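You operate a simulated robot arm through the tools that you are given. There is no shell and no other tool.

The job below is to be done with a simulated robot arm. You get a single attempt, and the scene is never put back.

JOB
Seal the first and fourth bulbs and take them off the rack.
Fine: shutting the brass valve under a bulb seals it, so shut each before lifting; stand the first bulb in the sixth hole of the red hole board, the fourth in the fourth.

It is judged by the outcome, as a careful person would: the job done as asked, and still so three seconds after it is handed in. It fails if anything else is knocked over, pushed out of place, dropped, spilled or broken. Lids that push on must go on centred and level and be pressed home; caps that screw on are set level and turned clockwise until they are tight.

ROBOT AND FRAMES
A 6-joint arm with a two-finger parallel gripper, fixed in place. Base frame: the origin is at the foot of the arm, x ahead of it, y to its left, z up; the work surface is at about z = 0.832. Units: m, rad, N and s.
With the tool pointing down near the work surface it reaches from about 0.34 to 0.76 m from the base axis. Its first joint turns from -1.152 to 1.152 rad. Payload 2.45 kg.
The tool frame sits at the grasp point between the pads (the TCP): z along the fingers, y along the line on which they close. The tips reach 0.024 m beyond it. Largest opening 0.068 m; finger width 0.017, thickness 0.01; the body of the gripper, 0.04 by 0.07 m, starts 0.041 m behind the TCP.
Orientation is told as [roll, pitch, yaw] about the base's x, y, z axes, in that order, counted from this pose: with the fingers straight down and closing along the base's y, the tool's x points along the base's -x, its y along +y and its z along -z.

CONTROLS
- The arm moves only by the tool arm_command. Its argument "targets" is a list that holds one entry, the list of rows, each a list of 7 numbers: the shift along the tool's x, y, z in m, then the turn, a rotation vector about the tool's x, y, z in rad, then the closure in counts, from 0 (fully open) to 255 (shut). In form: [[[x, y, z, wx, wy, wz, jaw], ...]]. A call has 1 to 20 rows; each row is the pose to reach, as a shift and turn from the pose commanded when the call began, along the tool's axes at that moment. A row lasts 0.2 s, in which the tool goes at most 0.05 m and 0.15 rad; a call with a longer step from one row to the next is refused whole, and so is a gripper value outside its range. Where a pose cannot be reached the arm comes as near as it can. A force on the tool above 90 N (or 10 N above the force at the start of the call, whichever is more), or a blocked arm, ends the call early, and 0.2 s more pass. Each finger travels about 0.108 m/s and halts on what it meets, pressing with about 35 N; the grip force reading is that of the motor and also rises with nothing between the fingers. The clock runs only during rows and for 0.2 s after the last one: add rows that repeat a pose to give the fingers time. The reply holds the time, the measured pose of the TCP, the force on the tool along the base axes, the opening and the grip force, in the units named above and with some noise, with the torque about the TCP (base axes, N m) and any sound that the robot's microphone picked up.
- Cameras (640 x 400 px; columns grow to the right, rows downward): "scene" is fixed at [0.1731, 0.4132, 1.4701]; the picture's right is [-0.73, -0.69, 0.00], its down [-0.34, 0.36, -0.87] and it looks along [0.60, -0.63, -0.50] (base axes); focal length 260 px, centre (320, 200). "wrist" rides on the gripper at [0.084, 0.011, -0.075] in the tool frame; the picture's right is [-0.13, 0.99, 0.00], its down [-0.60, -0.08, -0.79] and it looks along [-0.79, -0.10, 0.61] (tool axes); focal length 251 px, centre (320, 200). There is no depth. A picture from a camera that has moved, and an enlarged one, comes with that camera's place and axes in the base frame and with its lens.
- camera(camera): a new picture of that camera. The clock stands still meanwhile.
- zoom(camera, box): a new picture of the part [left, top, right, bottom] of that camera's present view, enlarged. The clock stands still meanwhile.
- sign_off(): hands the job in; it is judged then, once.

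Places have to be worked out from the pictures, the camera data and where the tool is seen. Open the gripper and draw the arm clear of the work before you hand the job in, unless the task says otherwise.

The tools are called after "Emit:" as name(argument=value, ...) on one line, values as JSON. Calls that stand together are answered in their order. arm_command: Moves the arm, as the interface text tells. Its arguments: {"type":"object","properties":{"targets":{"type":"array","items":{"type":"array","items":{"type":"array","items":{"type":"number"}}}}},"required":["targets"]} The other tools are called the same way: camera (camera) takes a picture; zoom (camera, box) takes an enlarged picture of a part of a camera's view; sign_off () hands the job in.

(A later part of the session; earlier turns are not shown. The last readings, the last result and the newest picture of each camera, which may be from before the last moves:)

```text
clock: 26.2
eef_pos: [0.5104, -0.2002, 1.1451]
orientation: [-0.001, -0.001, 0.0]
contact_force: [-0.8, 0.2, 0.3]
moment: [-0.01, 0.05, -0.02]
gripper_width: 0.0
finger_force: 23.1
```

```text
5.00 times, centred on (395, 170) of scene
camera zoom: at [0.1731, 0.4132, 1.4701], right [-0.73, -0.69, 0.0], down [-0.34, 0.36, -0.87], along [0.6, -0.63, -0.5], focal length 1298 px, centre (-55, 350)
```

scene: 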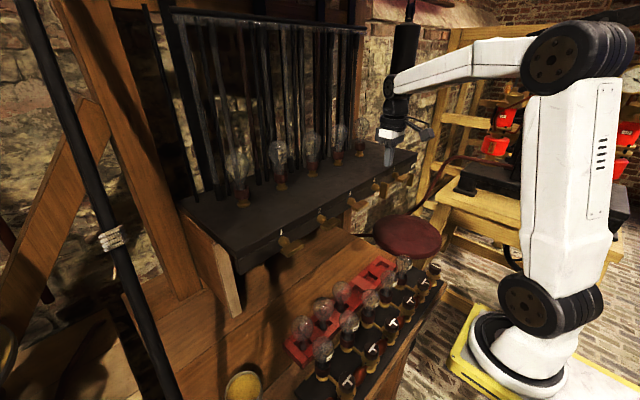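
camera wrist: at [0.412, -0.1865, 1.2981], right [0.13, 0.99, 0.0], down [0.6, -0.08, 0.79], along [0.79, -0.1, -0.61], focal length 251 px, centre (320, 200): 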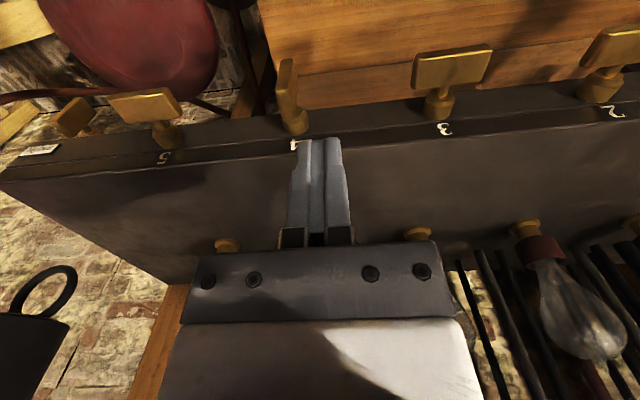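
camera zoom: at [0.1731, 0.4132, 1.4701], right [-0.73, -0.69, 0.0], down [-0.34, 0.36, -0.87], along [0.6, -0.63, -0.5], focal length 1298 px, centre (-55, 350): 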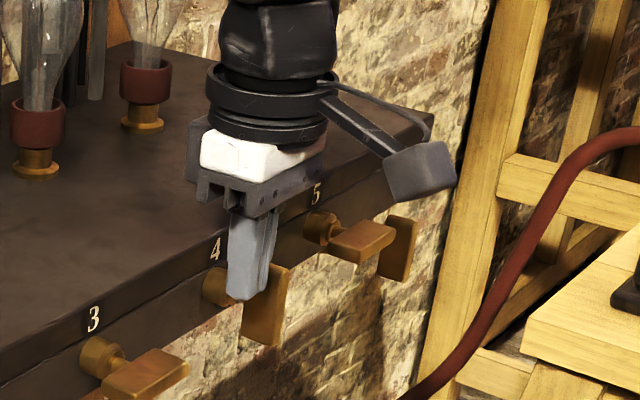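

The fingers sit about 9 mm from the face, the same geometry as at valve 1. I run the same arc: push over, then press the end down onto the stop.

Emit:
arm_command(targets=[[[0, -0.006, -0.002, 0, 0, 0, 255], [0, -0.0098, -0.002, 0, 0, 0, 255], [0, -0.0141, -0.0028, 0, 0, 0, 255], [0, -0.0185, -0.0025, 0, 0, 0, 255], [0, -0.0227, -0.0011, 0, 0, 0, 255], [0, -0.0264, 0.0013, 0, 0, 0, 255], [0, -0.0293, 0.0047, 0, 0, 0, 255], [0, -0.0313, 0.0086, 0, 0, 0, 255], [0, -0.0313, 0.0086, 0, 0, 0, 255]]])

Emit:
zoom(camera="wrist", box=[240, 60, 420, 200])

Emit:
zoom(camera="scene", box=[350, 130, 440, 210])

```text
clock: 28.2
eef_pos: [0.5102, -0.232, 1.1391]
orientation: [0.0, 0.0, -0.002]
contact_force: [0.2, -3.8, 5.5]
moment: [-0.13, -0.02, -0.03]
gripper_width: 0.0
finger_force: 23.3
```

```text
2.86 times, centred on (330, 130) of wrist
camera zoom: at [0.4263, -0.2205, 1.2136], right [0.13, 0.99, 0.0], down [0.6, -0.08, 0.79], along [0.79, -0.1, -0.61], focal length 718 px, centre (291, 400)
```

zoom: 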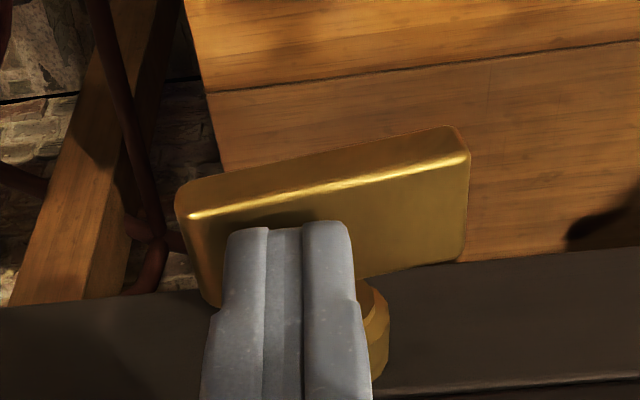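

```text
5.00 times, centred on (395, 170) of scene
camera zoom: at [0.173, 0.4131, 1.4702], right [-0.73, -0.69, 0.0], down [-0.34, 0.36, -0.87], along [0.6, -0.63, -0.5], focal length 1298 px, centre (-55, 350)
```

zoom: 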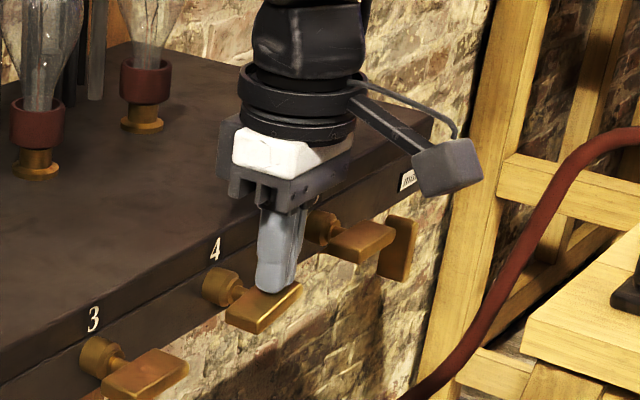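

Handle 4 is nearly level and the fingers are well away from handle 5. I press the end down the last few mm onto the stop.

Emit:
arm_command(targets=[[[0, -0.004, 0, 0, 0, 0, 255], [0, -0.004, 0.002, 0, 0, 0, 255], [0, -0.004, 0.004, 0, 0, 0, 255], [0, -0.004, 0.0055, 0, 0, 0, 255], [0, -0.004, 0.0055, 0, 0, 0, 255]]])

Emit:
zoom(camera="wrist", box=[240, 60, 420, 200])

Emit:
zoom(camera="scene", box=[350, 130, 440, 210])

```text
clock: 29.4
eef_pos: [0.5099, -0.236, 1.136]
orientation: [-0.003, -0.006, -0.001]
contact_force: [-10.0, 3.7, 40.1]
moment: [0.21, 0.46, 0.04]
gripper_width: 0.0001
finger_force: 24.0
```

```text
2.86 times, centred on (330, 130) of wrist
camera zoom: at [0.425, -0.2237, 1.2104], right [0.13, 0.99, 0.0], down [0.6, -0.08, 0.8], along [0.79, -0.11, -0.6], focal length 718 px, centre (291, 400)
```

zoom: 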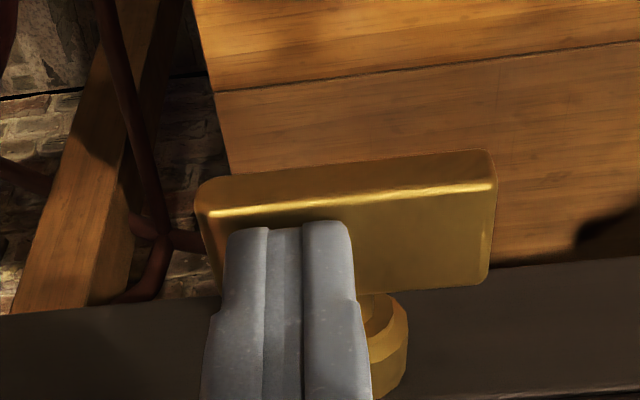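

```text
5.00 times, centred on (395, 170) of scene
camera zoom: at [0.1721, 0.4137, 1.4701], right [-0.73, -0.69, 0.0], down [-0.34, 0.36, -0.87], along [0.6, -0.63, -0.5], focal length 1298 px, centre (-55, 350)
```

zoom: 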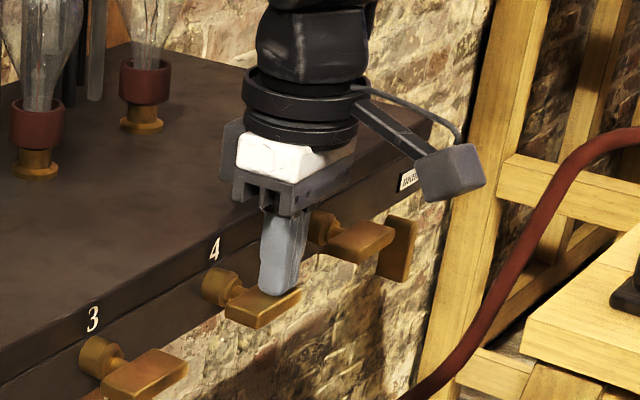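

Valve 4 is also on its stop (40 N). I lift off and back up a little to look at bulbs 4 and 1 and measure them for gripping.

Emit:
arm_command(targets=[[[0, 0, -0.03, 0, 0, 0, 255], [0.01, 0, -0.07, 0, 0, 0, 255], [0.03, 0, -0.11, 0, 0, 0, 200], [0.05, 0, -0.15, 0, 0, 0, 100], [0.06, 0, -0.19, 0, 0, 0, 0], [0.06, 0, -0.19, 0, 0, 0, 0]]])

Emit:
zoom(camera="scene", box=[220, 130, 300, 220])

Emit:
zoom(camera="scene", box=[300, 100, 380, 190])

Emit:
camera(camera="wrist")

Emit:
camera(camera="scene")

```text
clock: 30.8
eef_pos: [0.4499, -0.2335, 1.3224]
orientation: [-0.001, 0.003, 0.0]
contact_force: [1.0, -0.7, -0.3]
moment: [0.05, -0.01, 0.01]
gripper_width: 0.068
finger_force: 0.0
```

```text
4.44 times, centred on (260, 175) of scene
camera zoom: at [0.1731, 0.4132, 1.4701], right [-0.73, -0.69, 0.0], down [-0.34, 0.36, -0.87], along [0.6, -0.63, -0.5], focal length 1154 px, centre (587, 311)
```

zoom: 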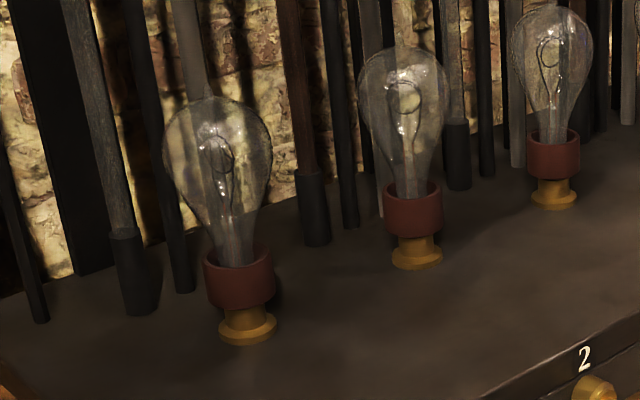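

```text
4.44 times, centred on (340, 145) of scene
camera zoom: at [0.1731, 0.4132, 1.4701], right [-0.73, -0.69, 0.0], down [-0.34, 0.36, -0.87], along [0.6, -0.63, -0.5], focal length 1154 px, centre (231, 444)
```

zoom: 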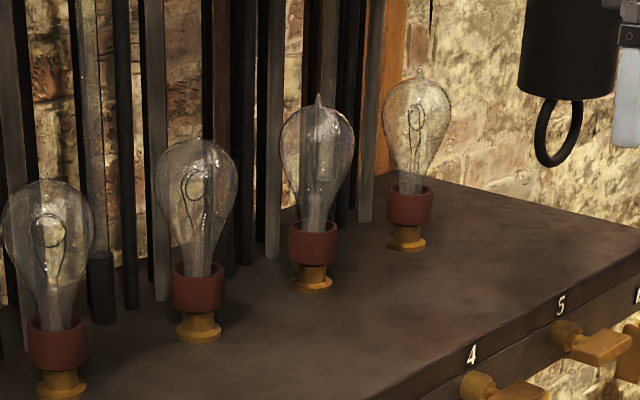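

```text
taken
camera wrist: at [0.3655, -0.223, 1.3984], right [0.13, 0.99, 0.0], down [0.6, -0.08, 0.79], along [0.79, -0.1, -0.61], focal length 251 px, centre (320, 200)
```

wrist: 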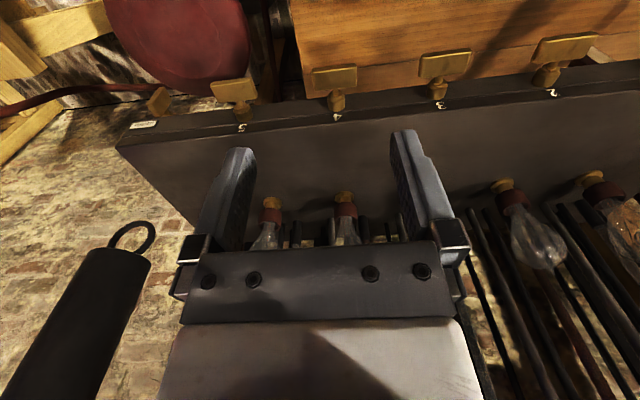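

```text
taken
```

scene: 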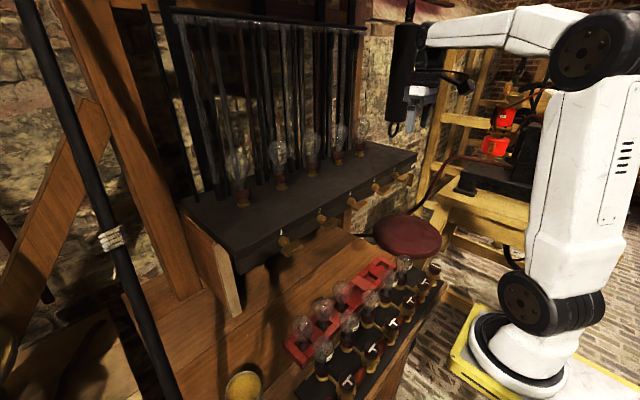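

Both valves are shut and match the level ones. The bulbs are about 0.054 m in diameter, with equator z≈1.243 and top 1.273 (bulb 4 has a small pip); the rods stand at x≈0.775. I move toward bulb 4, stopping short at x≈0.62 and z 1.36 to check reach and clearances.

Emit:
arm_command(targets=[[[-0.01, 0, -0.03, 0, 0, 0, 0], [-0.04, 0.004, -0.045, 0, 0, 0, 0], [-0.08, 0.008, -0.045, 0, 0, 0, 0], [-0.12, 0.008, -0.045, 0, 0, 0, 0], [-0.15, 0.008, -0.045, 0, 0, 0, 0], [-0.17, 0.008, -0.045, 0, 0, 0, 0], [-0.17, 0.008, -0.045, 0, 0, 0, 0]]])

Emit:
camera(camera="scene")

Emit:
camera(camera="wrist")

```text
clock: 32.4
eef_pos: [0.6085, -0.2223, 1.3543]
orientation: [0.0, 0.0, -0.002]
contact_force: [-0.5, 0.6, 0.0]
moment: [-0.03, 0.0, 0.01]
gripper_width: 0.068
finger_force: 0.1
out of reach, approached as far as the arm can: row 5, 6, 7
```

```text
taken
```

scene: 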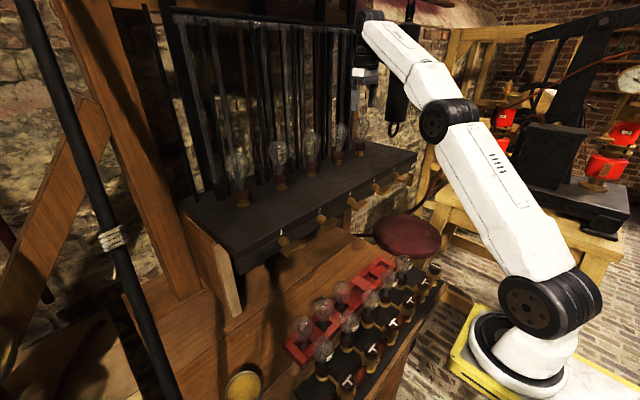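

```text
taken
camera wrist: at [0.5243, -0.2106, 1.4304], right [0.13, 0.99, 0.0], down [0.6, -0.08, 0.79], along [0.79, -0.1, -0.61], focal length 251 px, centre (320, 200)
```

wrist: 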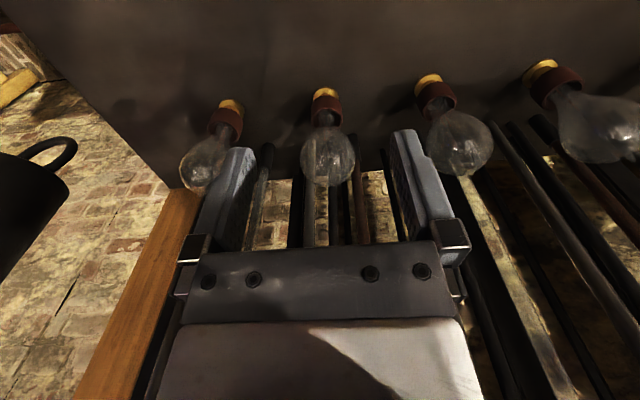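

The arm is at full stretch here when pointing straight down. A slight forward tilt of about 0.25 rad should bring the bulbs within reach. Bulb 4's globe centre works out to (0.700, -0.2245, 1.243). I tilt and move to a pre-grasp point about 8 cm back along the tool axis.

Emit:
arm_command(targets=[[[0, 0, 0, 0, -0.13, 0, 0], [0, 0, 0, 0, -0.25, 0, 0], [-0.03, -0.002, 0.01, 0, -0.25, 0, 0], [-0.055, -0.002, 0.02, 0, -0.25, 0, 0], [-0.0705, -0.002, 0.029, 0, -0.25, 0, 0], [-0.0705, -0.002, 0.029, 0, -0.25, 0, 0]]])

Emit:
camera(camera="scene")

Emit:
camera(camera="wrist")

```text
clock: 33.8
eef_pos: [0.6777, -0.2235, 1.3264]
orientation: [0.0, -0.25, -0.002]
contact_force: [0.2, -0.2, 0.4]
moment: [0.0, 0.03, 0.02]
gripper_width: 0.0681
finger_force: 0.1
```

```text
taken
```

scene: 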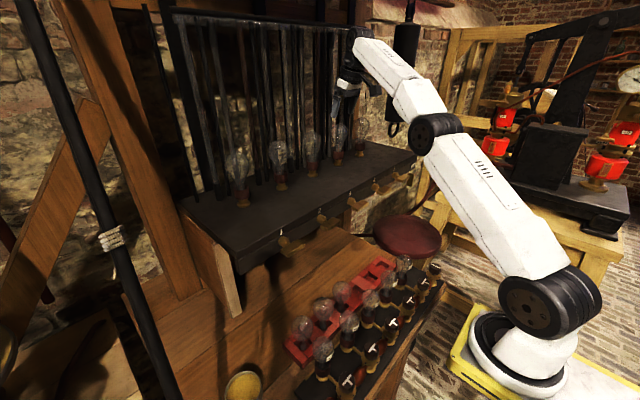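

```text
taken
camera wrist: at [0.5779, -0.2112, 1.3782], right [0.13, 0.99, 0.03], down [0.39, -0.08, 0.92], along [0.91, -0.1, -0.4], focal length 251 px, centre (320, 200)
```

wrist: 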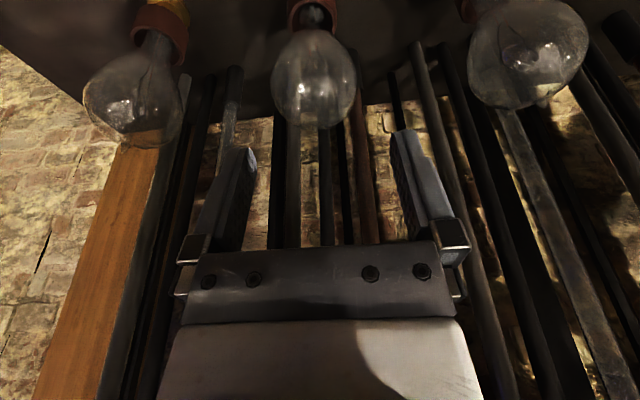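

Pre-grasp reached; bulb 4 is centred between the fingers (centre about (0.697, -0.225, 1.243), ~0.055 m across). I advance most of the way along the tool axis and check the alignment.

Emit:
arm_command(targets=[[[0, -0.0013, 0.02, 0, 0, 0, 0], [0, -0.0013, 0.035, 0, 0, 0, 0], [0.0005, -0.0013, 0.05, 0, 0, 0, 0], [0.0005, -0.0013, 0.05, 0, 0, 0, 0]]])

Emit:
camera(camera="wrist")

Emit:
zoom(camera="scene", box=[300, 80, 400, 190])

```text
clock: 34.8
eef_pos: [0.6888, -0.2245, 1.2799]
orientation: [0.001, -0.248, 0.002]
contact_force: [-0.1, -1.2, -0.1]
moment: [-0.01, -0.02, 0.0]
gripper_width: 0.0679
finger_force: 0.2
```

```text
taken
camera wrist: at [0.5888, -0.2128, 1.3317], right [0.13, 0.99, 0.03], down [0.39, -0.08, 0.92], along [0.91, -0.1, -0.4], focal length 251 px, centre (320, 200)
```

wrist: 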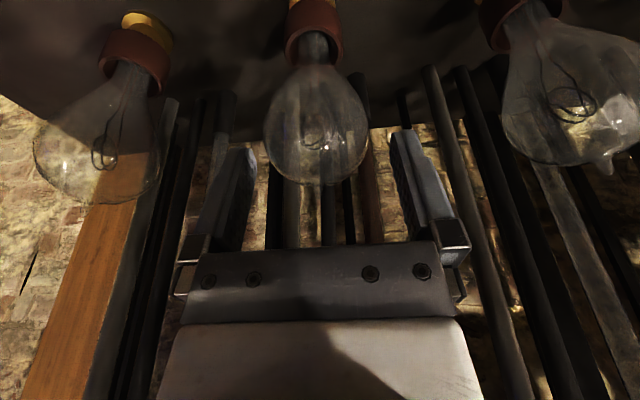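

```text
3.64 times, centred on (350, 135) of scene
camera zoom: at [0.1731, 0.4132, 1.4701], right [-0.73, -0.69, 0.0], down [-0.34, 0.36, -0.87], along [0.6, -0.63, -0.5], focal length 944 px, centre (211, 436)
```

zoom: 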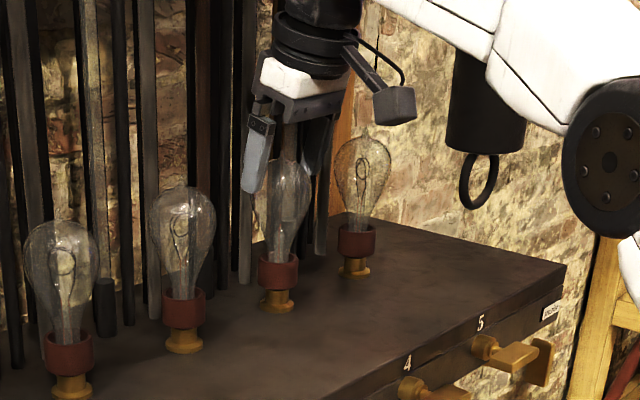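

Aligned. I advance the last 3 cm so the pads sit at the globe's equator.

Emit:
arm_command(targets=[[[0, 0, 0.015, 0, 0, 0, 0], [0.0002, 0, 0.031, 0, 0, 0, 0], [0.0002, 0, 0.031, 0, 0, 0, 0], [0.0002, 0, 0.031, 0, 0, 0, 30], [0.0002, 0, 0.031, 0, 0, 0, 45], [0.0002, 0, 0.031, 0, 0, 0, 45]]])

Emit:
camera(camera="wrist")

Emit:
zoom(camera="scene", box=[300, 80, 400, 190])

```text
clock: 36.2
eef_pos: [0.6973, -0.2251, 1.2492]
orientation: [-0.001, -0.249, 0.0]
contact_force: [0.5, 0.1, -0.4]
moment: [-0.02, -0.04, -0.02]
gripper_width: 0.0559
finger_force: 0.0
```

```text
taken
camera wrist: at [0.5968, -0.2126, 1.3012], right [0.13, 0.99, 0.03], down [0.39, -0.08, 0.92], along [0.91, -0.1, -0.4], focal length 251 px, centre (320, 200)
```

wrist: 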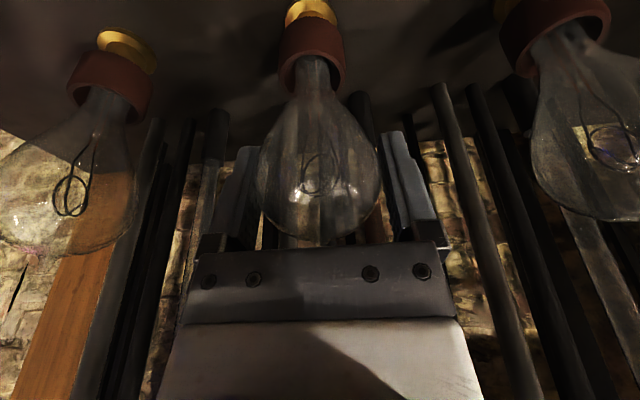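

```text
3.64 times, centred on (350, 135) of scene
camera zoom: at [0.1731, 0.4132, 1.4701], right [-0.73, -0.69, 0.0], down [-0.34, 0.36, -0.87], along [0.6, -0.63, -0.5], focal length 944 px, centre (211, 436)
```

zoom: 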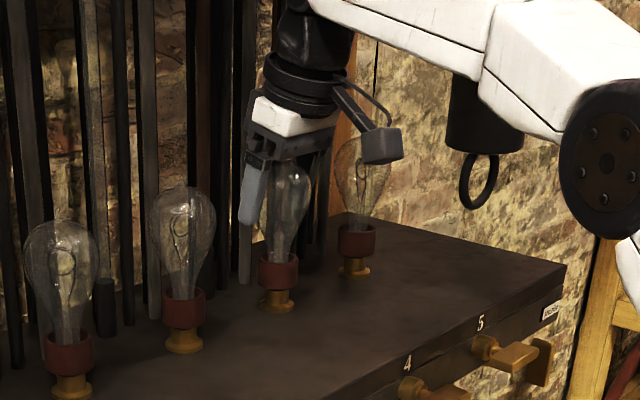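

No contact yet at 0.056 m. I close gently in small steps until the pads grip the glass.

Emit:
arm_command(targets=[[[0, 0, 0, 0, 0, 0, 52], [0, 0, 0, 0, 0, 0, 58], [0, 0, 0, 0, 0, 0, 64], [0, 0, 0, 0, 0, 0, 64]]])

```text
clock: 37.2
eef_pos: [0.6957, -0.2245, 1.2476]
orientation: [0.0, -0.249, 0.001]
contact_force: [-0.1, -0.3, 0.6]
moment: [0.03, -0.02, 0.0]
gripper_width: 0.0521
finger_force: 29.9
```

Contact at 0.052 m with about 30 N. I firm the grip a bit and pull the bulb straight up slowly.

Emit:
arm_command(targets=[[[0, 0, 0, 0, 0, 0, 90], [-0.0012, 0, -0.0048, 0, 0, 0, 90], [-0.0025, 0, -0.0097, 0, 0, 0, 90], [-0.0037, 0, -0.0145, 0, 0, 0, 90], [-0.005, 0, -0.0194, 0, 0, 0, 90], [-0.005, 0, -0.0194, 0, 0, 0, 90]]])

Emit:
camera(camera="wrist")

Emit:
zoom(camera="scene", box=[300, 80, 400, 190])

```text
clock: 38.6
eef_pos: [0.6966, -0.2242, 1.2679]
orientation: [0.0, -0.249, 0.001]
contact_force: [-0.6, -1.8, -0.4]
moment: [-0.01, -0.01, -0.01]
gripper_width: 0.0523
finger_force: 29.6
```

```text
taken
camera wrist: at [0.5959, -0.2133, 1.3205], right [0.13, 0.99, 0.03], down [0.39, -0.08, 0.92], along [0.91, -0.1, -0.4], focal length 251 px, centre (320, 200)
```

wrist: 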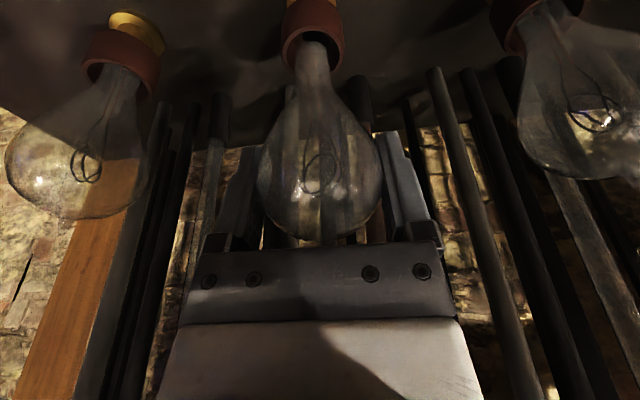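

```text
3.64 times, centred on (350, 135) of scene
camera zoom: at [0.1731, 0.4132, 1.4701], right [-0.73, -0.69, 0.0], down [-0.34, 0.36, -0.87], along [0.6, -0.63, -0.5], focal length 944 px, centre (211, 436)
```

zoom: 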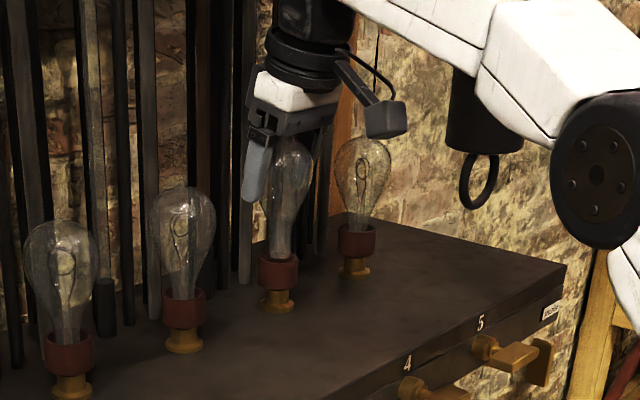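

The neck is sliding out of the cup with no resistance. I raise another 3 cm vertically, then draw back toward the arm.

Emit:
arm_command(targets=[[[-0.0025, 0, -0.0097, 0, 0, 0, 90], [-0.005, 0, -0.0194, 0, 0, 0, 90], [-0.0074, 0, -0.029, 0, 0, 0, 90], [-0.0074, 0, -0.029, 0, 0, 0, 90]]])

Emit:
camera(camera="wrist")

Emit:
zoom(camera="scene", box=[300, 80, 400, 190])

```text
clock: 39.6
eef_pos: [0.6947, -0.2258, 1.298]
orientation: [0.0, -0.25, 0.0]
contact_force: [0.0, 0.4, -0.5]
moment: [0.0, 0.02, 0.01]
gripper_width: 0.0521
finger_force: 30.3
out of reach, approached as far as the arm can: row 3
```

```text
taken
camera wrist: at [0.5948, -0.2135, 1.3496], right [0.13, 0.99, 0.03], down [0.39, -0.08, 0.92], along [0.91, -0.1, -0.4], focal length 251 px, centre (320, 200)
```

wrist: 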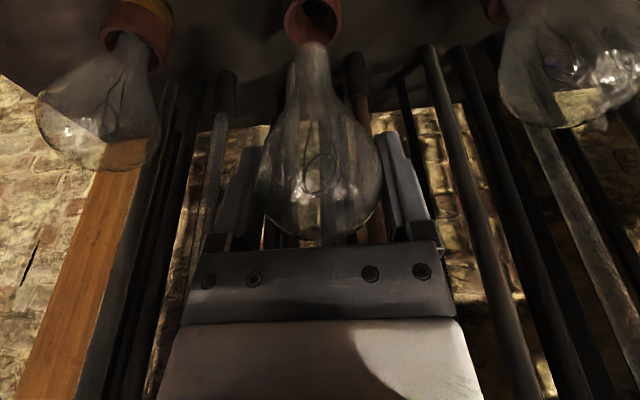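

```text
3.64 times, centred on (350, 135) of scene
camera zoom: at [0.1731, 0.4132, 1.4701], right [-0.73, -0.69, 0.0], down [-0.34, 0.36, -0.87], along [0.6, -0.63, -0.5], focal length 944 px, centre (211, 436)
```

zoom: 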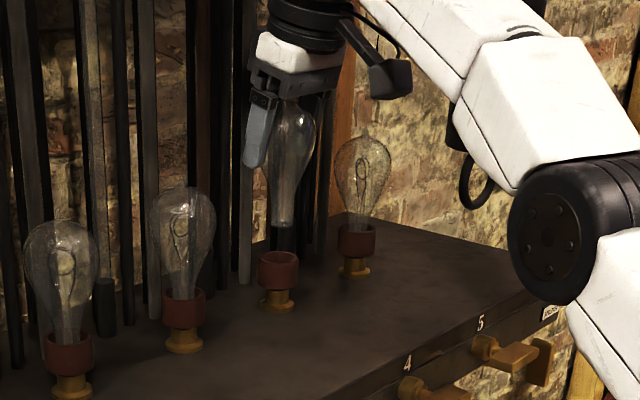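

The bulb is free and upright. I draw it back toward the arm at constant height, well over the shelf edge, then inspect it.

Emit:
arm_command(targets=[[[0.029, 0, -0.0074, 0, 0, 0, 90], [0.063, 0, -0.026, 0, 0, 0, 90], [0.102, 0, -0.036, 0, 0, 0, 90], [0.141, 0, -0.046, 0, 0, 0, 90], [0.18, 0, -0.056, 0, 0, 0, 90], [0.209, 0, -0.063, 0, 0, 0, 90], [0.209, 0, -0.063, 0, 0, 0, 90]]])

Emit:
camera(camera="scene")

Emit:
camera(camera="wrist")

Emit:
zoom(camera="scene", box=[350, 60, 480, 160])

```text
clock: 41.2
eef_pos: [0.4776, -0.2268, 1.3088]
orientation: [0.001, -0.248, 0.0]
contact_force: [-0.2, 0.7, -0.9]
moment: [0.02, 0.0, 0.02]
gripper_width: 0.0523
finger_force: 30.3
```

```text
taken
```

scene: 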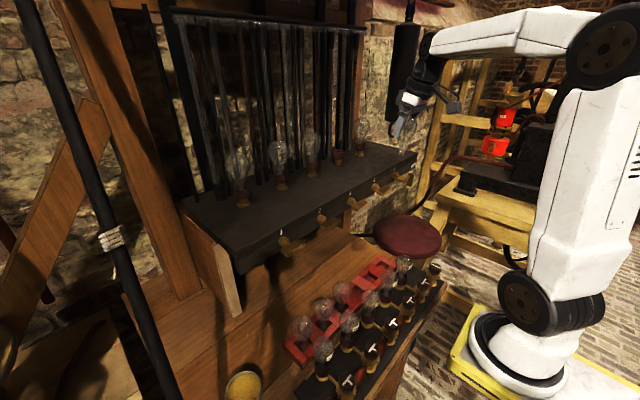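

```text
taken
camera wrist: at [0.378, -0.2147, 1.36], right [0.13, 0.99, 0.03], down [0.39, -0.08, 0.92], along [0.91, -0.1, -0.4], focal length 251 px, centre (320, 200)
```

wrist: 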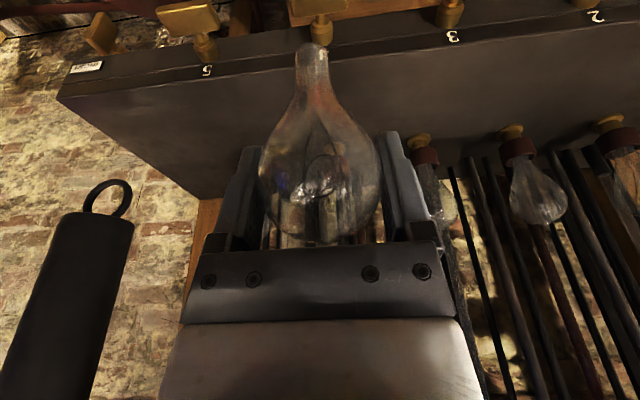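

```text
4.00 times, centred on (415, 110) of scene
camera zoom: at [0.1731, 0.4132, 1.4701], right [-0.73, -0.69, 0.0], down [-0.34, 0.36, -0.87], along [0.6, -0.63, -0.5], focal length 1038 px, centre (-60, 560)
```

zoom: 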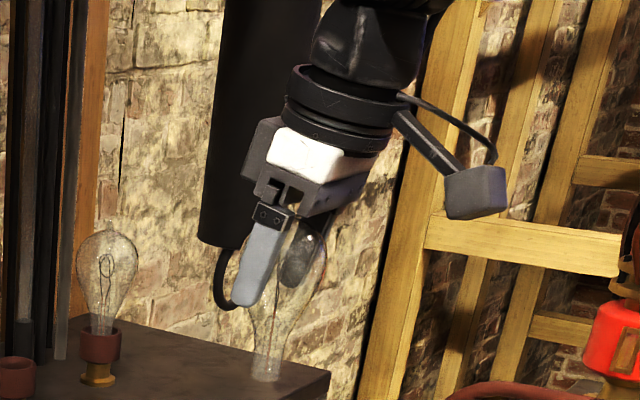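

The bulb is held upright with its neck end about 0.083 m below the TCP. Before planning the placement I look closely at the red board and its surroundings.

Emit:
zoom(camera="scene", box=[330, 250, 410, 310])

Emit:
zoom(camera="scene", box=[280, 290, 360, 370])

Emit:
zoom(camera="wrist", box=[200, 0, 640, 100])

```text
6.67 times, centred on (370, 280) of scene
camera zoom: at [0.1731, 0.4132, 1.4701], right [-0.73, -0.69, 0.0], down [-0.34, 0.36, -0.87], along [0.6, -0.63, -0.5], focal length 1730 px, centre (-13, -333)
```

zoom: 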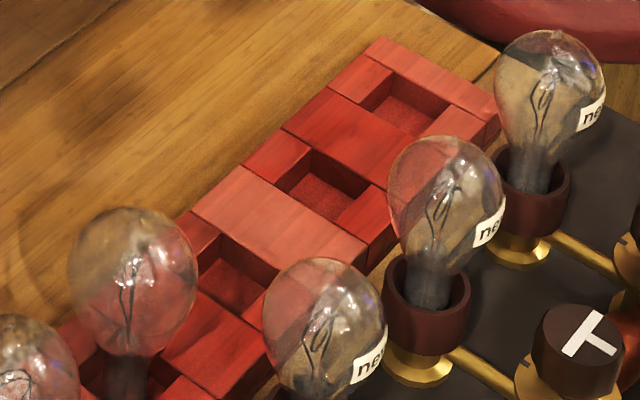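

```text
5.00 times, centred on (320, 330) of scene
camera zoom: at [0.1731, 0.4132, 1.4701], right [-0.73, -0.69, 0.0], down [-0.34, 0.36, -0.87], along [0.6, -0.63, -0.5], focal length 1298 px, centre (320, -450)
```

zoom: 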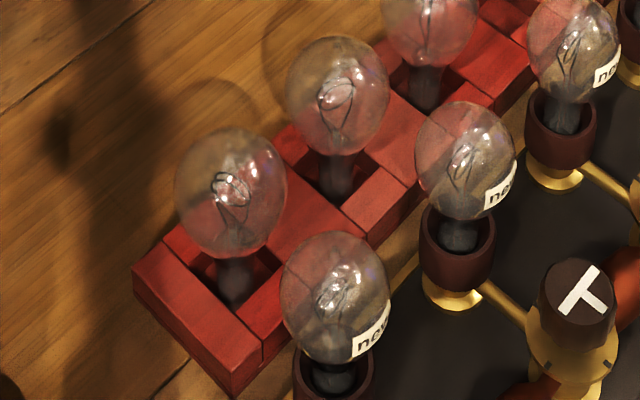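

```text
1.45 times, centred on (420, 50) of wrist
camera zoom: at [0.378, -0.2147, 1.36], right [0.13, 0.99, 0.03], down [0.39, -0.08, 0.92], along [0.91, -0.1, -0.4], focal length 366 px, centre (174, 418)
```

zoom: 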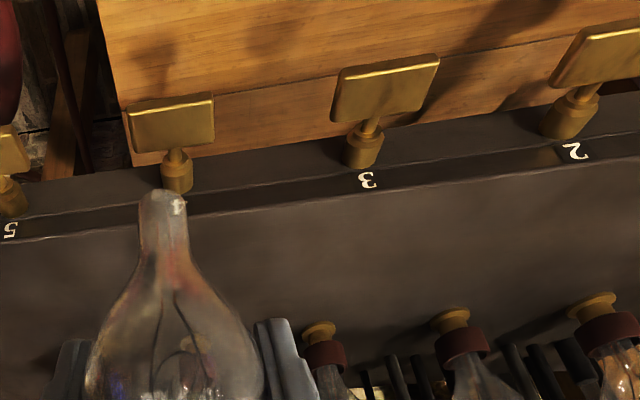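

The board's holes are shallow and the bulbs stand on the hole floor with globe centres at z≈0.92. Hole centres are near x 0.465: hole 4 at y≈-0.054, hole 5 at -0.127, hole 6 at -0.199. With this grip the wrist or its camera would hit the shelf handles or the bench bulbs. So I'll set bulb 4 back in its cup and regrasp it with the fingers closing along x. First, retrace to above the cup.

Emit:
arm_command(targets=[[[-0.029, 0, 0.007, 0, 0, 0, 90], [-0.068, 0, 0.017, 0, 0, 0, 90], [-0.107, 0, 0.027, 0, 0, 0, 90], [-0.146, 0, 0.037, 0, 0, 0, 90], [-0.18, 0, 0.0556, 0, 0, 0, 90], [-0.209, 0, 0.063, 0, 0, 0, 90], [-0.209, 0, 0.063, 0, 0, 0, 90]]])

Emit:
camera(camera="wrist")

Emit:
zoom(camera="scene", box=[300, 80, 400, 190])

```text
clock: 42.8
eef_pos: [0.6945, -0.2245, 1.2969]
orientation: [0.001, -0.248, -0.002]
contact_force: [0.0, 0.9, -0.2]
moment: [0.06, -0.02, -0.03]
gripper_width: 0.0519
finger_force: 29.8
out of reach, approached as far as the arm can: row 6, 7
```

```text
taken
camera wrist: at [0.5933, -0.2131, 1.3496], right [0.13, 0.99, 0.03], down [0.39, -0.08, 0.92], along [0.91, -0.1, -0.4], focal length 251 px, centre (320, 200)
```

wrist: 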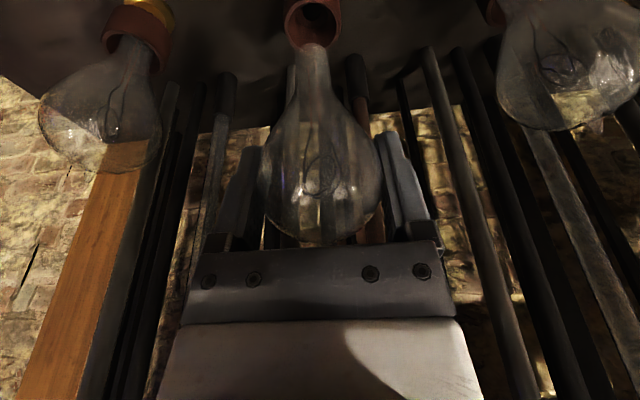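

```text
3.64 times, centred on (350, 135) of scene
camera zoom: at [0.1731, 0.4132, 1.4701], right [-0.73, -0.69, 0.0], down [-0.34, 0.36, -0.87], along [0.6, -0.63, -0.5], focal length 944 px, centre (211, 436)
```

zoom: 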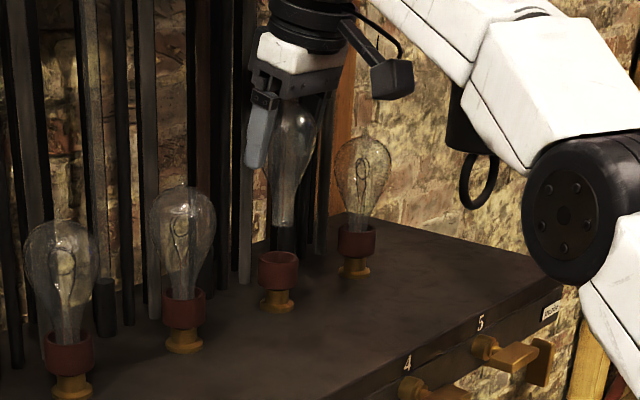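

Back over the cup at (0.6945, -0.2245, 1.297). I lower the first 3 cm straight down toward the cup mouth.

Emit:
arm_command(targets=[[[0.0012, 0, 0.0097, 0, 0, 0, 90], [0.0036, 0, 0.0194, 0, 0, 0, 90], [0.006, 0, 0.0284, 0, 0, 0, 90], [0.006, 0, 0.0284, 0, 0, 0, 90]]])

Emit:
camera(camera="wrist")

Emit:
zoom(camera="scene", box=[300, 80, 400, 190])

```text
clock: 43.8
eef_pos: [0.6944, -0.2244, 1.2668]
orientation: [-0.001, -0.251, 0.001]
contact_force: [0.4, -0.2, -0.9]
moment: [0.02, -0.02, 0.02]
gripper_width: 0.0523
finger_force: 30.3
```

```text
taken
camera wrist: at [0.5933, -0.213, 1.32], right [0.13, 0.99, 0.03], down [0.39, -0.08, 0.92], along [0.91, -0.1, -0.4], focal length 251 px, centre (320, 200)
```

wrist: 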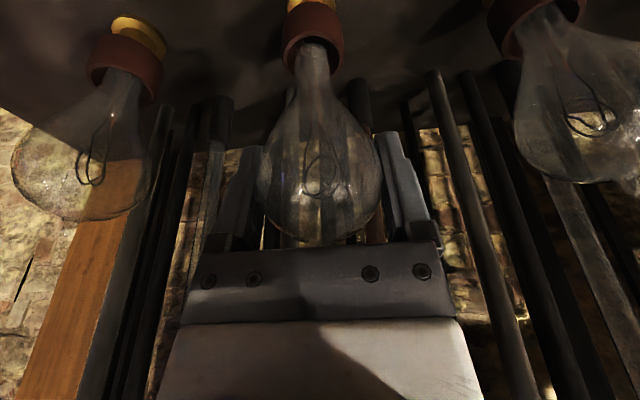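

```text
3.64 times, centred on (350, 135) of scene
camera zoom: at [0.1731, 0.4132, 1.4701], right [-0.73, -0.69, 0.0], down [-0.34, 0.36, -0.87], along [0.6, -0.63, -0.5], focal length 944 px, centre (211, 436)
```

zoom: 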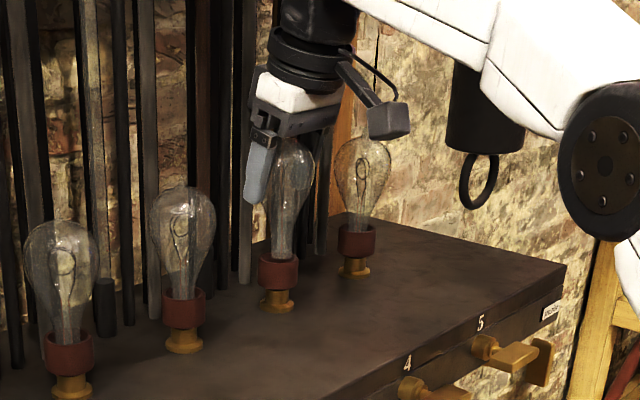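

The neck is in line with the cup mouth, with x about 1.5 mm short of the original, so I correct that while lowering the last 2 cm.

Emit:
arm_command(targets=[[[-0.001, 0, 0.0003, 0, 0, 0, 90], [-0.0003, 0, 0.006, 0, 0, 0, 90], [0.0015, 0, 0.012, 0, 0, 0, 90], [0.0032, 0, 0.0185, 0, 0, 0, 90], [0.0032, 0, 0.0185, 0, 0, 0, 90]]])

Emit:
camera(camera="wrist")

Emit:
zoom(camera="scene", box=[300, 80, 400, 190])

```text
clock: 45.0
eef_pos: [0.6954, -0.2241, 1.2491]
orientation: [-0.001, -0.251, 0.001]
contact_force: [0.1, 0.7, -1.0]
moment: [-0.04, 0.03, -0.03]
gripper_width: 0.0518
finger_force: 30.4
```

```text
taken
camera wrist: at [0.5949, -0.2125, 1.3008], right [0.13, 0.99, 0.03], down [0.39, -0.08, 0.92], along [0.91, -0.1, -0.4], focal length 251 px, centre (320, 200)
```

wrist: 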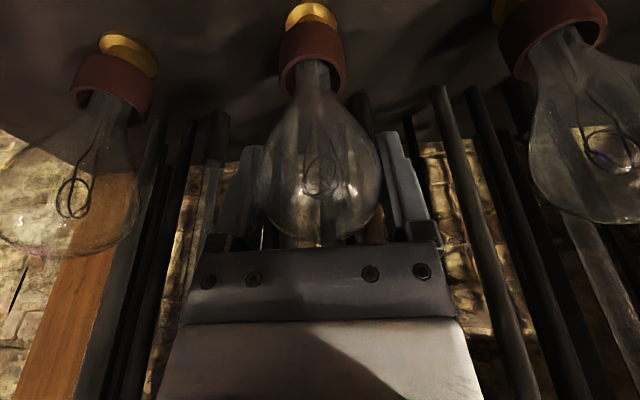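

```text
3.64 times, centred on (350, 135) of scene
camera zoom: at [0.1731, 0.4132, 1.4701], right [-0.73, -0.69, 0.0], down [-0.34, 0.36, -0.87], along [0.6, -0.63, -0.5], focal length 944 px, centre (211, 436)
```

zoom: 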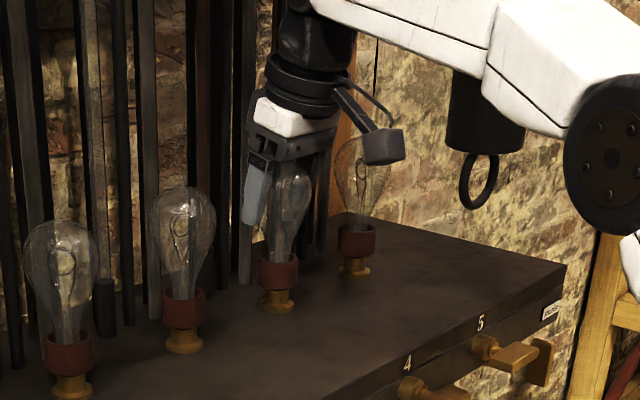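

The neck is back in the cup, about 1.5 mm above its original seat. I lower those last millimetres and then ease the fingers open.

Emit:
arm_command(targets=[[[0.0002, 0, 0.001, 0, 0, 0, 90], [0.0005, 0, 0.002, 0, 0, 0, 90], [0.0005, 0, 0.002, 0, 0, 0, 90], [0.0005, 0, 0.002, 0, 0, 0, 60], [0.0005, 0, 0.002, 0, 0, 0, 40], [0.0005, 0, 0.002, 0, 0, 0, 10], [0.0005, 0, 0.002, 0, 0, 0, 0], [0.0005, 0, 0.002, 0, 0, 0, 0]]])

Emit:
camera(camera="wrist")

Emit:
zoom(camera="scene", box=[300, 80, 400, 190])

```text
clock: 46.8
eef_pos: [0.6954, -0.2234, 1.2463]
orientation: [-0.001, -0.25, -0.002]
contact_force: [0.0, 0.7, -0.1]
moment: [-0.01, -0.02, -0.01]
gripper_width: 0.068
finger_force: 0.1
```

```text
taken
camera wrist: at [0.5952, -0.2121, 1.2989], right [0.13, 0.99, 0.03], down [0.39, -0.08, 0.92], along [0.91, -0.1, -0.4], focal length 251 px, centre (320, 200)
```

wrist: 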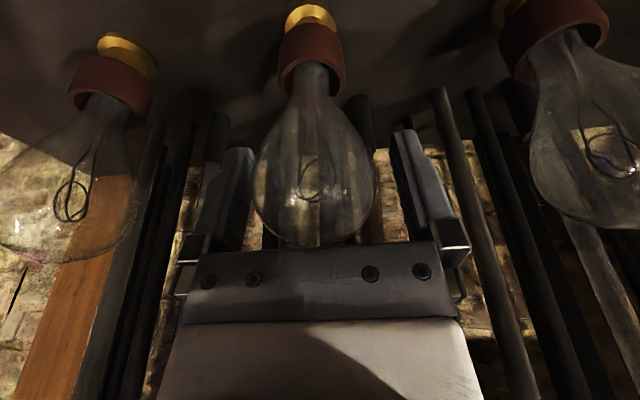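

```text
3.64 times, centred on (350, 135) of scene
camera zoom: at [0.1731, 0.4132, 1.4701], right [-0.73, -0.69, 0.0], down [-0.34, 0.36, -0.87], along [0.6, -0.63, -0.5], focal length 944 px, centre (211, 436)
```

zoom: 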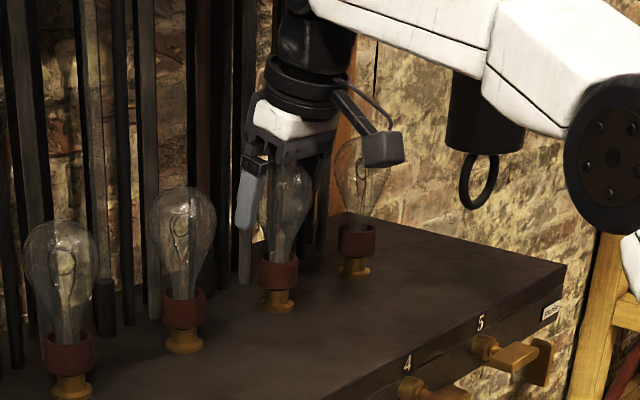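

Bulb 4 stands in its cup again. I back out along the tool axis and withdraw clear of the rack.

Emit:
arm_command(targets=[[[0, 0, -0.02, 0, 0, 0, 0], [0, 0, -0.045, 0, 0, 0, 0], [0.005, 0, -0.08, 0, 0, 0, 0], [0.04, 0, -0.1, 0, 0, 0, 0], [0.08, 0, -0.11, 0, 0, 0, 0], [0.12, 0, -0.12, 0, 0, 0, 0], [0.14, 0, -0.125, 0, 0, 0, 0], [0.14, 0, -0.125, 0, 0, 0, 0]]])

Emit:
zoom(camera="scene", box=[300, 80, 400, 190])

```text
clock: 48.6
eef_pos: [0.5273, -0.2246, 1.3307]
orientation: [0.0, -0.25, 0.0]
contact_force: [-0.3, 0.0, 0.7]
moment: [0.02, -0.02, 0.02]
gripper_width: 0.068
finger_force: 0.1
```

```text
3.64 times, centred on (350, 135) of scene
camera zoom: at [0.1731, 0.4132, 1.4701], right [-0.73, -0.69, 0.0], down [-0.34, 0.36, -0.87], along [0.6, -0.63, -0.5], focal length 944 px, centre (211, 436)
```

zoom: 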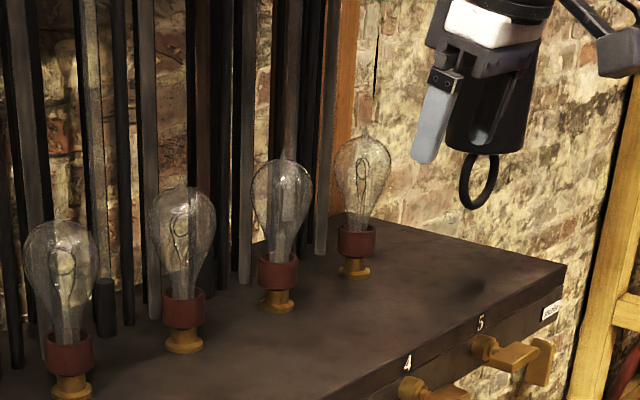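

Bulb 4 is upright in its cup and the gripper is clear. I test rotating about the tool axis by about -0.6 rad first.

Emit:
arm_command(targets=[[[0, 0, 0, 0, 0, -0.14, 0], [0, 0, 0, 0, 0, -0.28, 0], [0, 0, 0, 0, 0, -0.42, 0], [0, 0, 0, 0, 0, -0.56, 0], [0, 0, 0, 0, 0, -0.56, 0]]])

```text
clock: 49.8
eef_pos: [0.5278, -0.224, 1.3324]
orientation: [-0.135, -0.209, 0.576]
contact_force: [-0.4, -0.3, 0.3]
moment: [0.03, 0.06, 0.0]
gripper_width: 0.0678
finger_force: 0.1
```

That works without loss of position. I turn the remaining angle to a full quarter turn.

Emit:
arm_command(targets=[[[0, 0, 0, 0, 0, -0.14, 0], [0, 0, 0, 0, 0, -0.28, 0], [0, 0, 0, 0, 0, -0.42, 0], [0, 0, 0, 0, 0, -0.56, 0], [0, 0, 0, 0, 0, -0.7, 0], [0, 0, 0, 0, 0, -0.84, 0], [0, 0, 0, 0, 0, -0.98, 0], [0, 0, 0, 0, 0, -1.0108, 0], [0, 0, 0, 0, 0, -1.0108, 0]]])

Emit:
camera(camera="scene")

Emit:
camera(camera="wrist")

```text
clock: 51.8
eef_pos: [0.5286, -0.2238, 1.3316]
orientation: [-0.25, 0.001, 1.572]
contact_force: [-0.3, 0.6, 0.9]
moment: [-0.01, -0.02, 0.03]
gripper_width: 0.068
finger_force: 0.0
```

```text
taken
```

scene: 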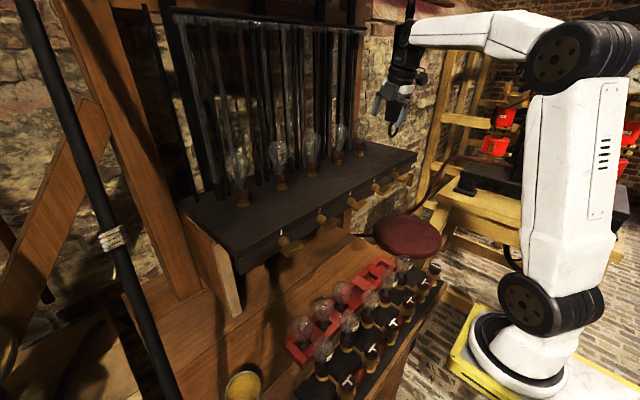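

```text
taken
camera wrist: at [0.4994, -0.3068, 1.4023], right [-0.96, 0.13, -0.24], down [-0.12, 0.6, 0.79], along [0.25, 0.79, -0.57], focal length 251 px, centre (320, 200)
```

wrist: 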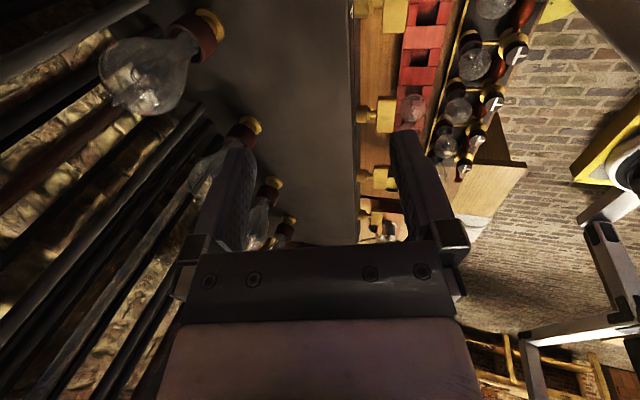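

The gripper now closes along x with its camera on the -y side. I move to the pre-grasp point 8 cm back along the tool axis from bulb 4.

Emit:
arm_command(targets=[[[0, -0.03, 0.005, 0, 0, 0, 0], [0, -0.065, 0.015, 0, 0, 0, 0], [0, -0.1, 0.028, 0, 0, 0, 0], [0.0007, -0.125, 0.038, 0, 0, 0, 0], [0.0007, -0.1412, 0.0434, 0, 0, 0, 0], [0.0007, -0.1412, 0.0434, 0, 0, 0, 0]]])

Emit:
camera(camera="wrist")

Emit:
zoom(camera="scene", box=[300, 60, 400, 190])

```text
clock: 53.2
eef_pos: [0.677, -0.2235, 1.3244]
orientation: [-0.246, 0.001, 1.57]
contact_force: [0.0, 0.5, -0.2]
moment: [-0.01, 0.0, -0.01]
gripper_width: 0.0679
finger_force: 0.1
```

```text
taken
camera wrist: at [0.6474, -0.3071, 1.3951], right [-0.96, 0.13, -0.24], down [-0.12, 0.6, 0.79], along [0.25, 0.79, -0.57], focal length 251 px, centre (320, 200)
```

wrist: 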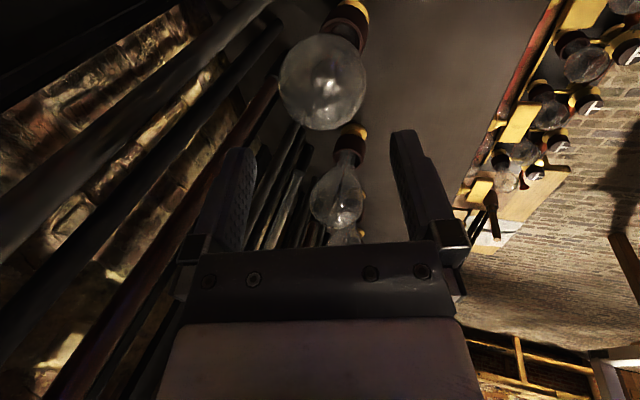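

```text
3.08 times, centred on (350, 125) of scene
camera zoom: at [0.1731, 0.4132, 1.4701], right [-0.73, -0.69, 0.0], down [-0.34, 0.36, -0.87], along [0.6, -0.63, -0.5], focal length 799 px, centre (228, 431)
```

zoom: 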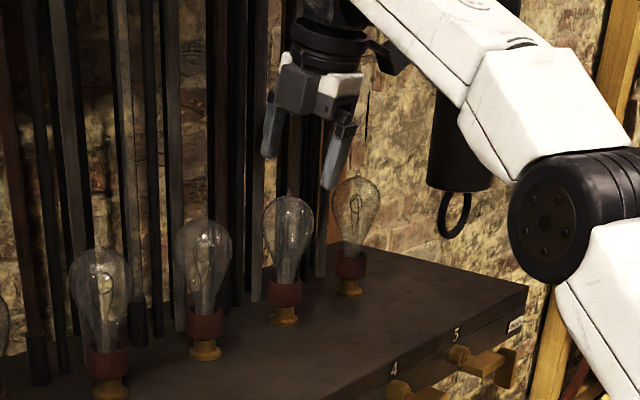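

Bulb 4's centre computes to about (0.696, -0.2255, 1.243), nicely between the fingers. I advance 5 cm along the axis and re-check.

Emit:
arm_command(targets=[[[0.0012, 0.0008, 0.015, 0, 0, 0, 0], [0.0012, 0.0008, 0.035, 0, 0, 0, 0], [0.0012, 0.0008, 0.05, 0, 0, 0, 0], [0.0012, 0.0008, 0.05, 0, 0, 0, 0]]])

Emit:
camera(camera="wrist")

Emit:
zoom(camera="scene", box=[300, 60, 400, 190])

```text
clock: 54.2
eef_pos: [0.6884, -0.2254, 1.2771]
orientation: [-0.249, 0.0, 1.571]
contact_force: [0.0, 0.3, 0.9]
moment: [-0.04, 0.0, 0.01]
gripper_width: 0.068
finger_force: 0.0
```

```text
taken
camera wrist: at [0.6588, -0.3081, 1.3467], right [-0.96, 0.13, -0.25], down [-0.12, 0.6, 0.79], along [0.25, 0.79, -0.57], focal length 251 px, centre (320, 200)
```

wrist: 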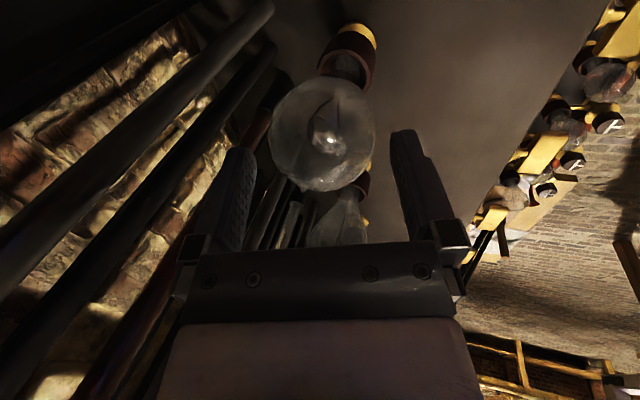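

```text
3.08 times, centred on (350, 125) of scene
camera zoom: at [0.1731, 0.4132, 1.4701], right [-0.73, -0.69, 0.0], down [-0.34, 0.36, -0.87], along [0.6, -0.63, -0.5], focal length 799 px, centre (228, 431)
```

zoom: 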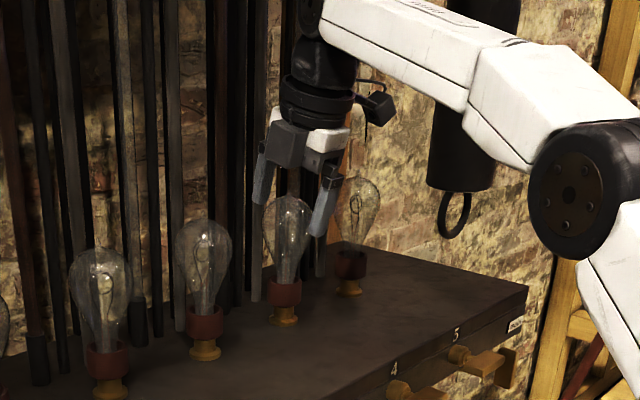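

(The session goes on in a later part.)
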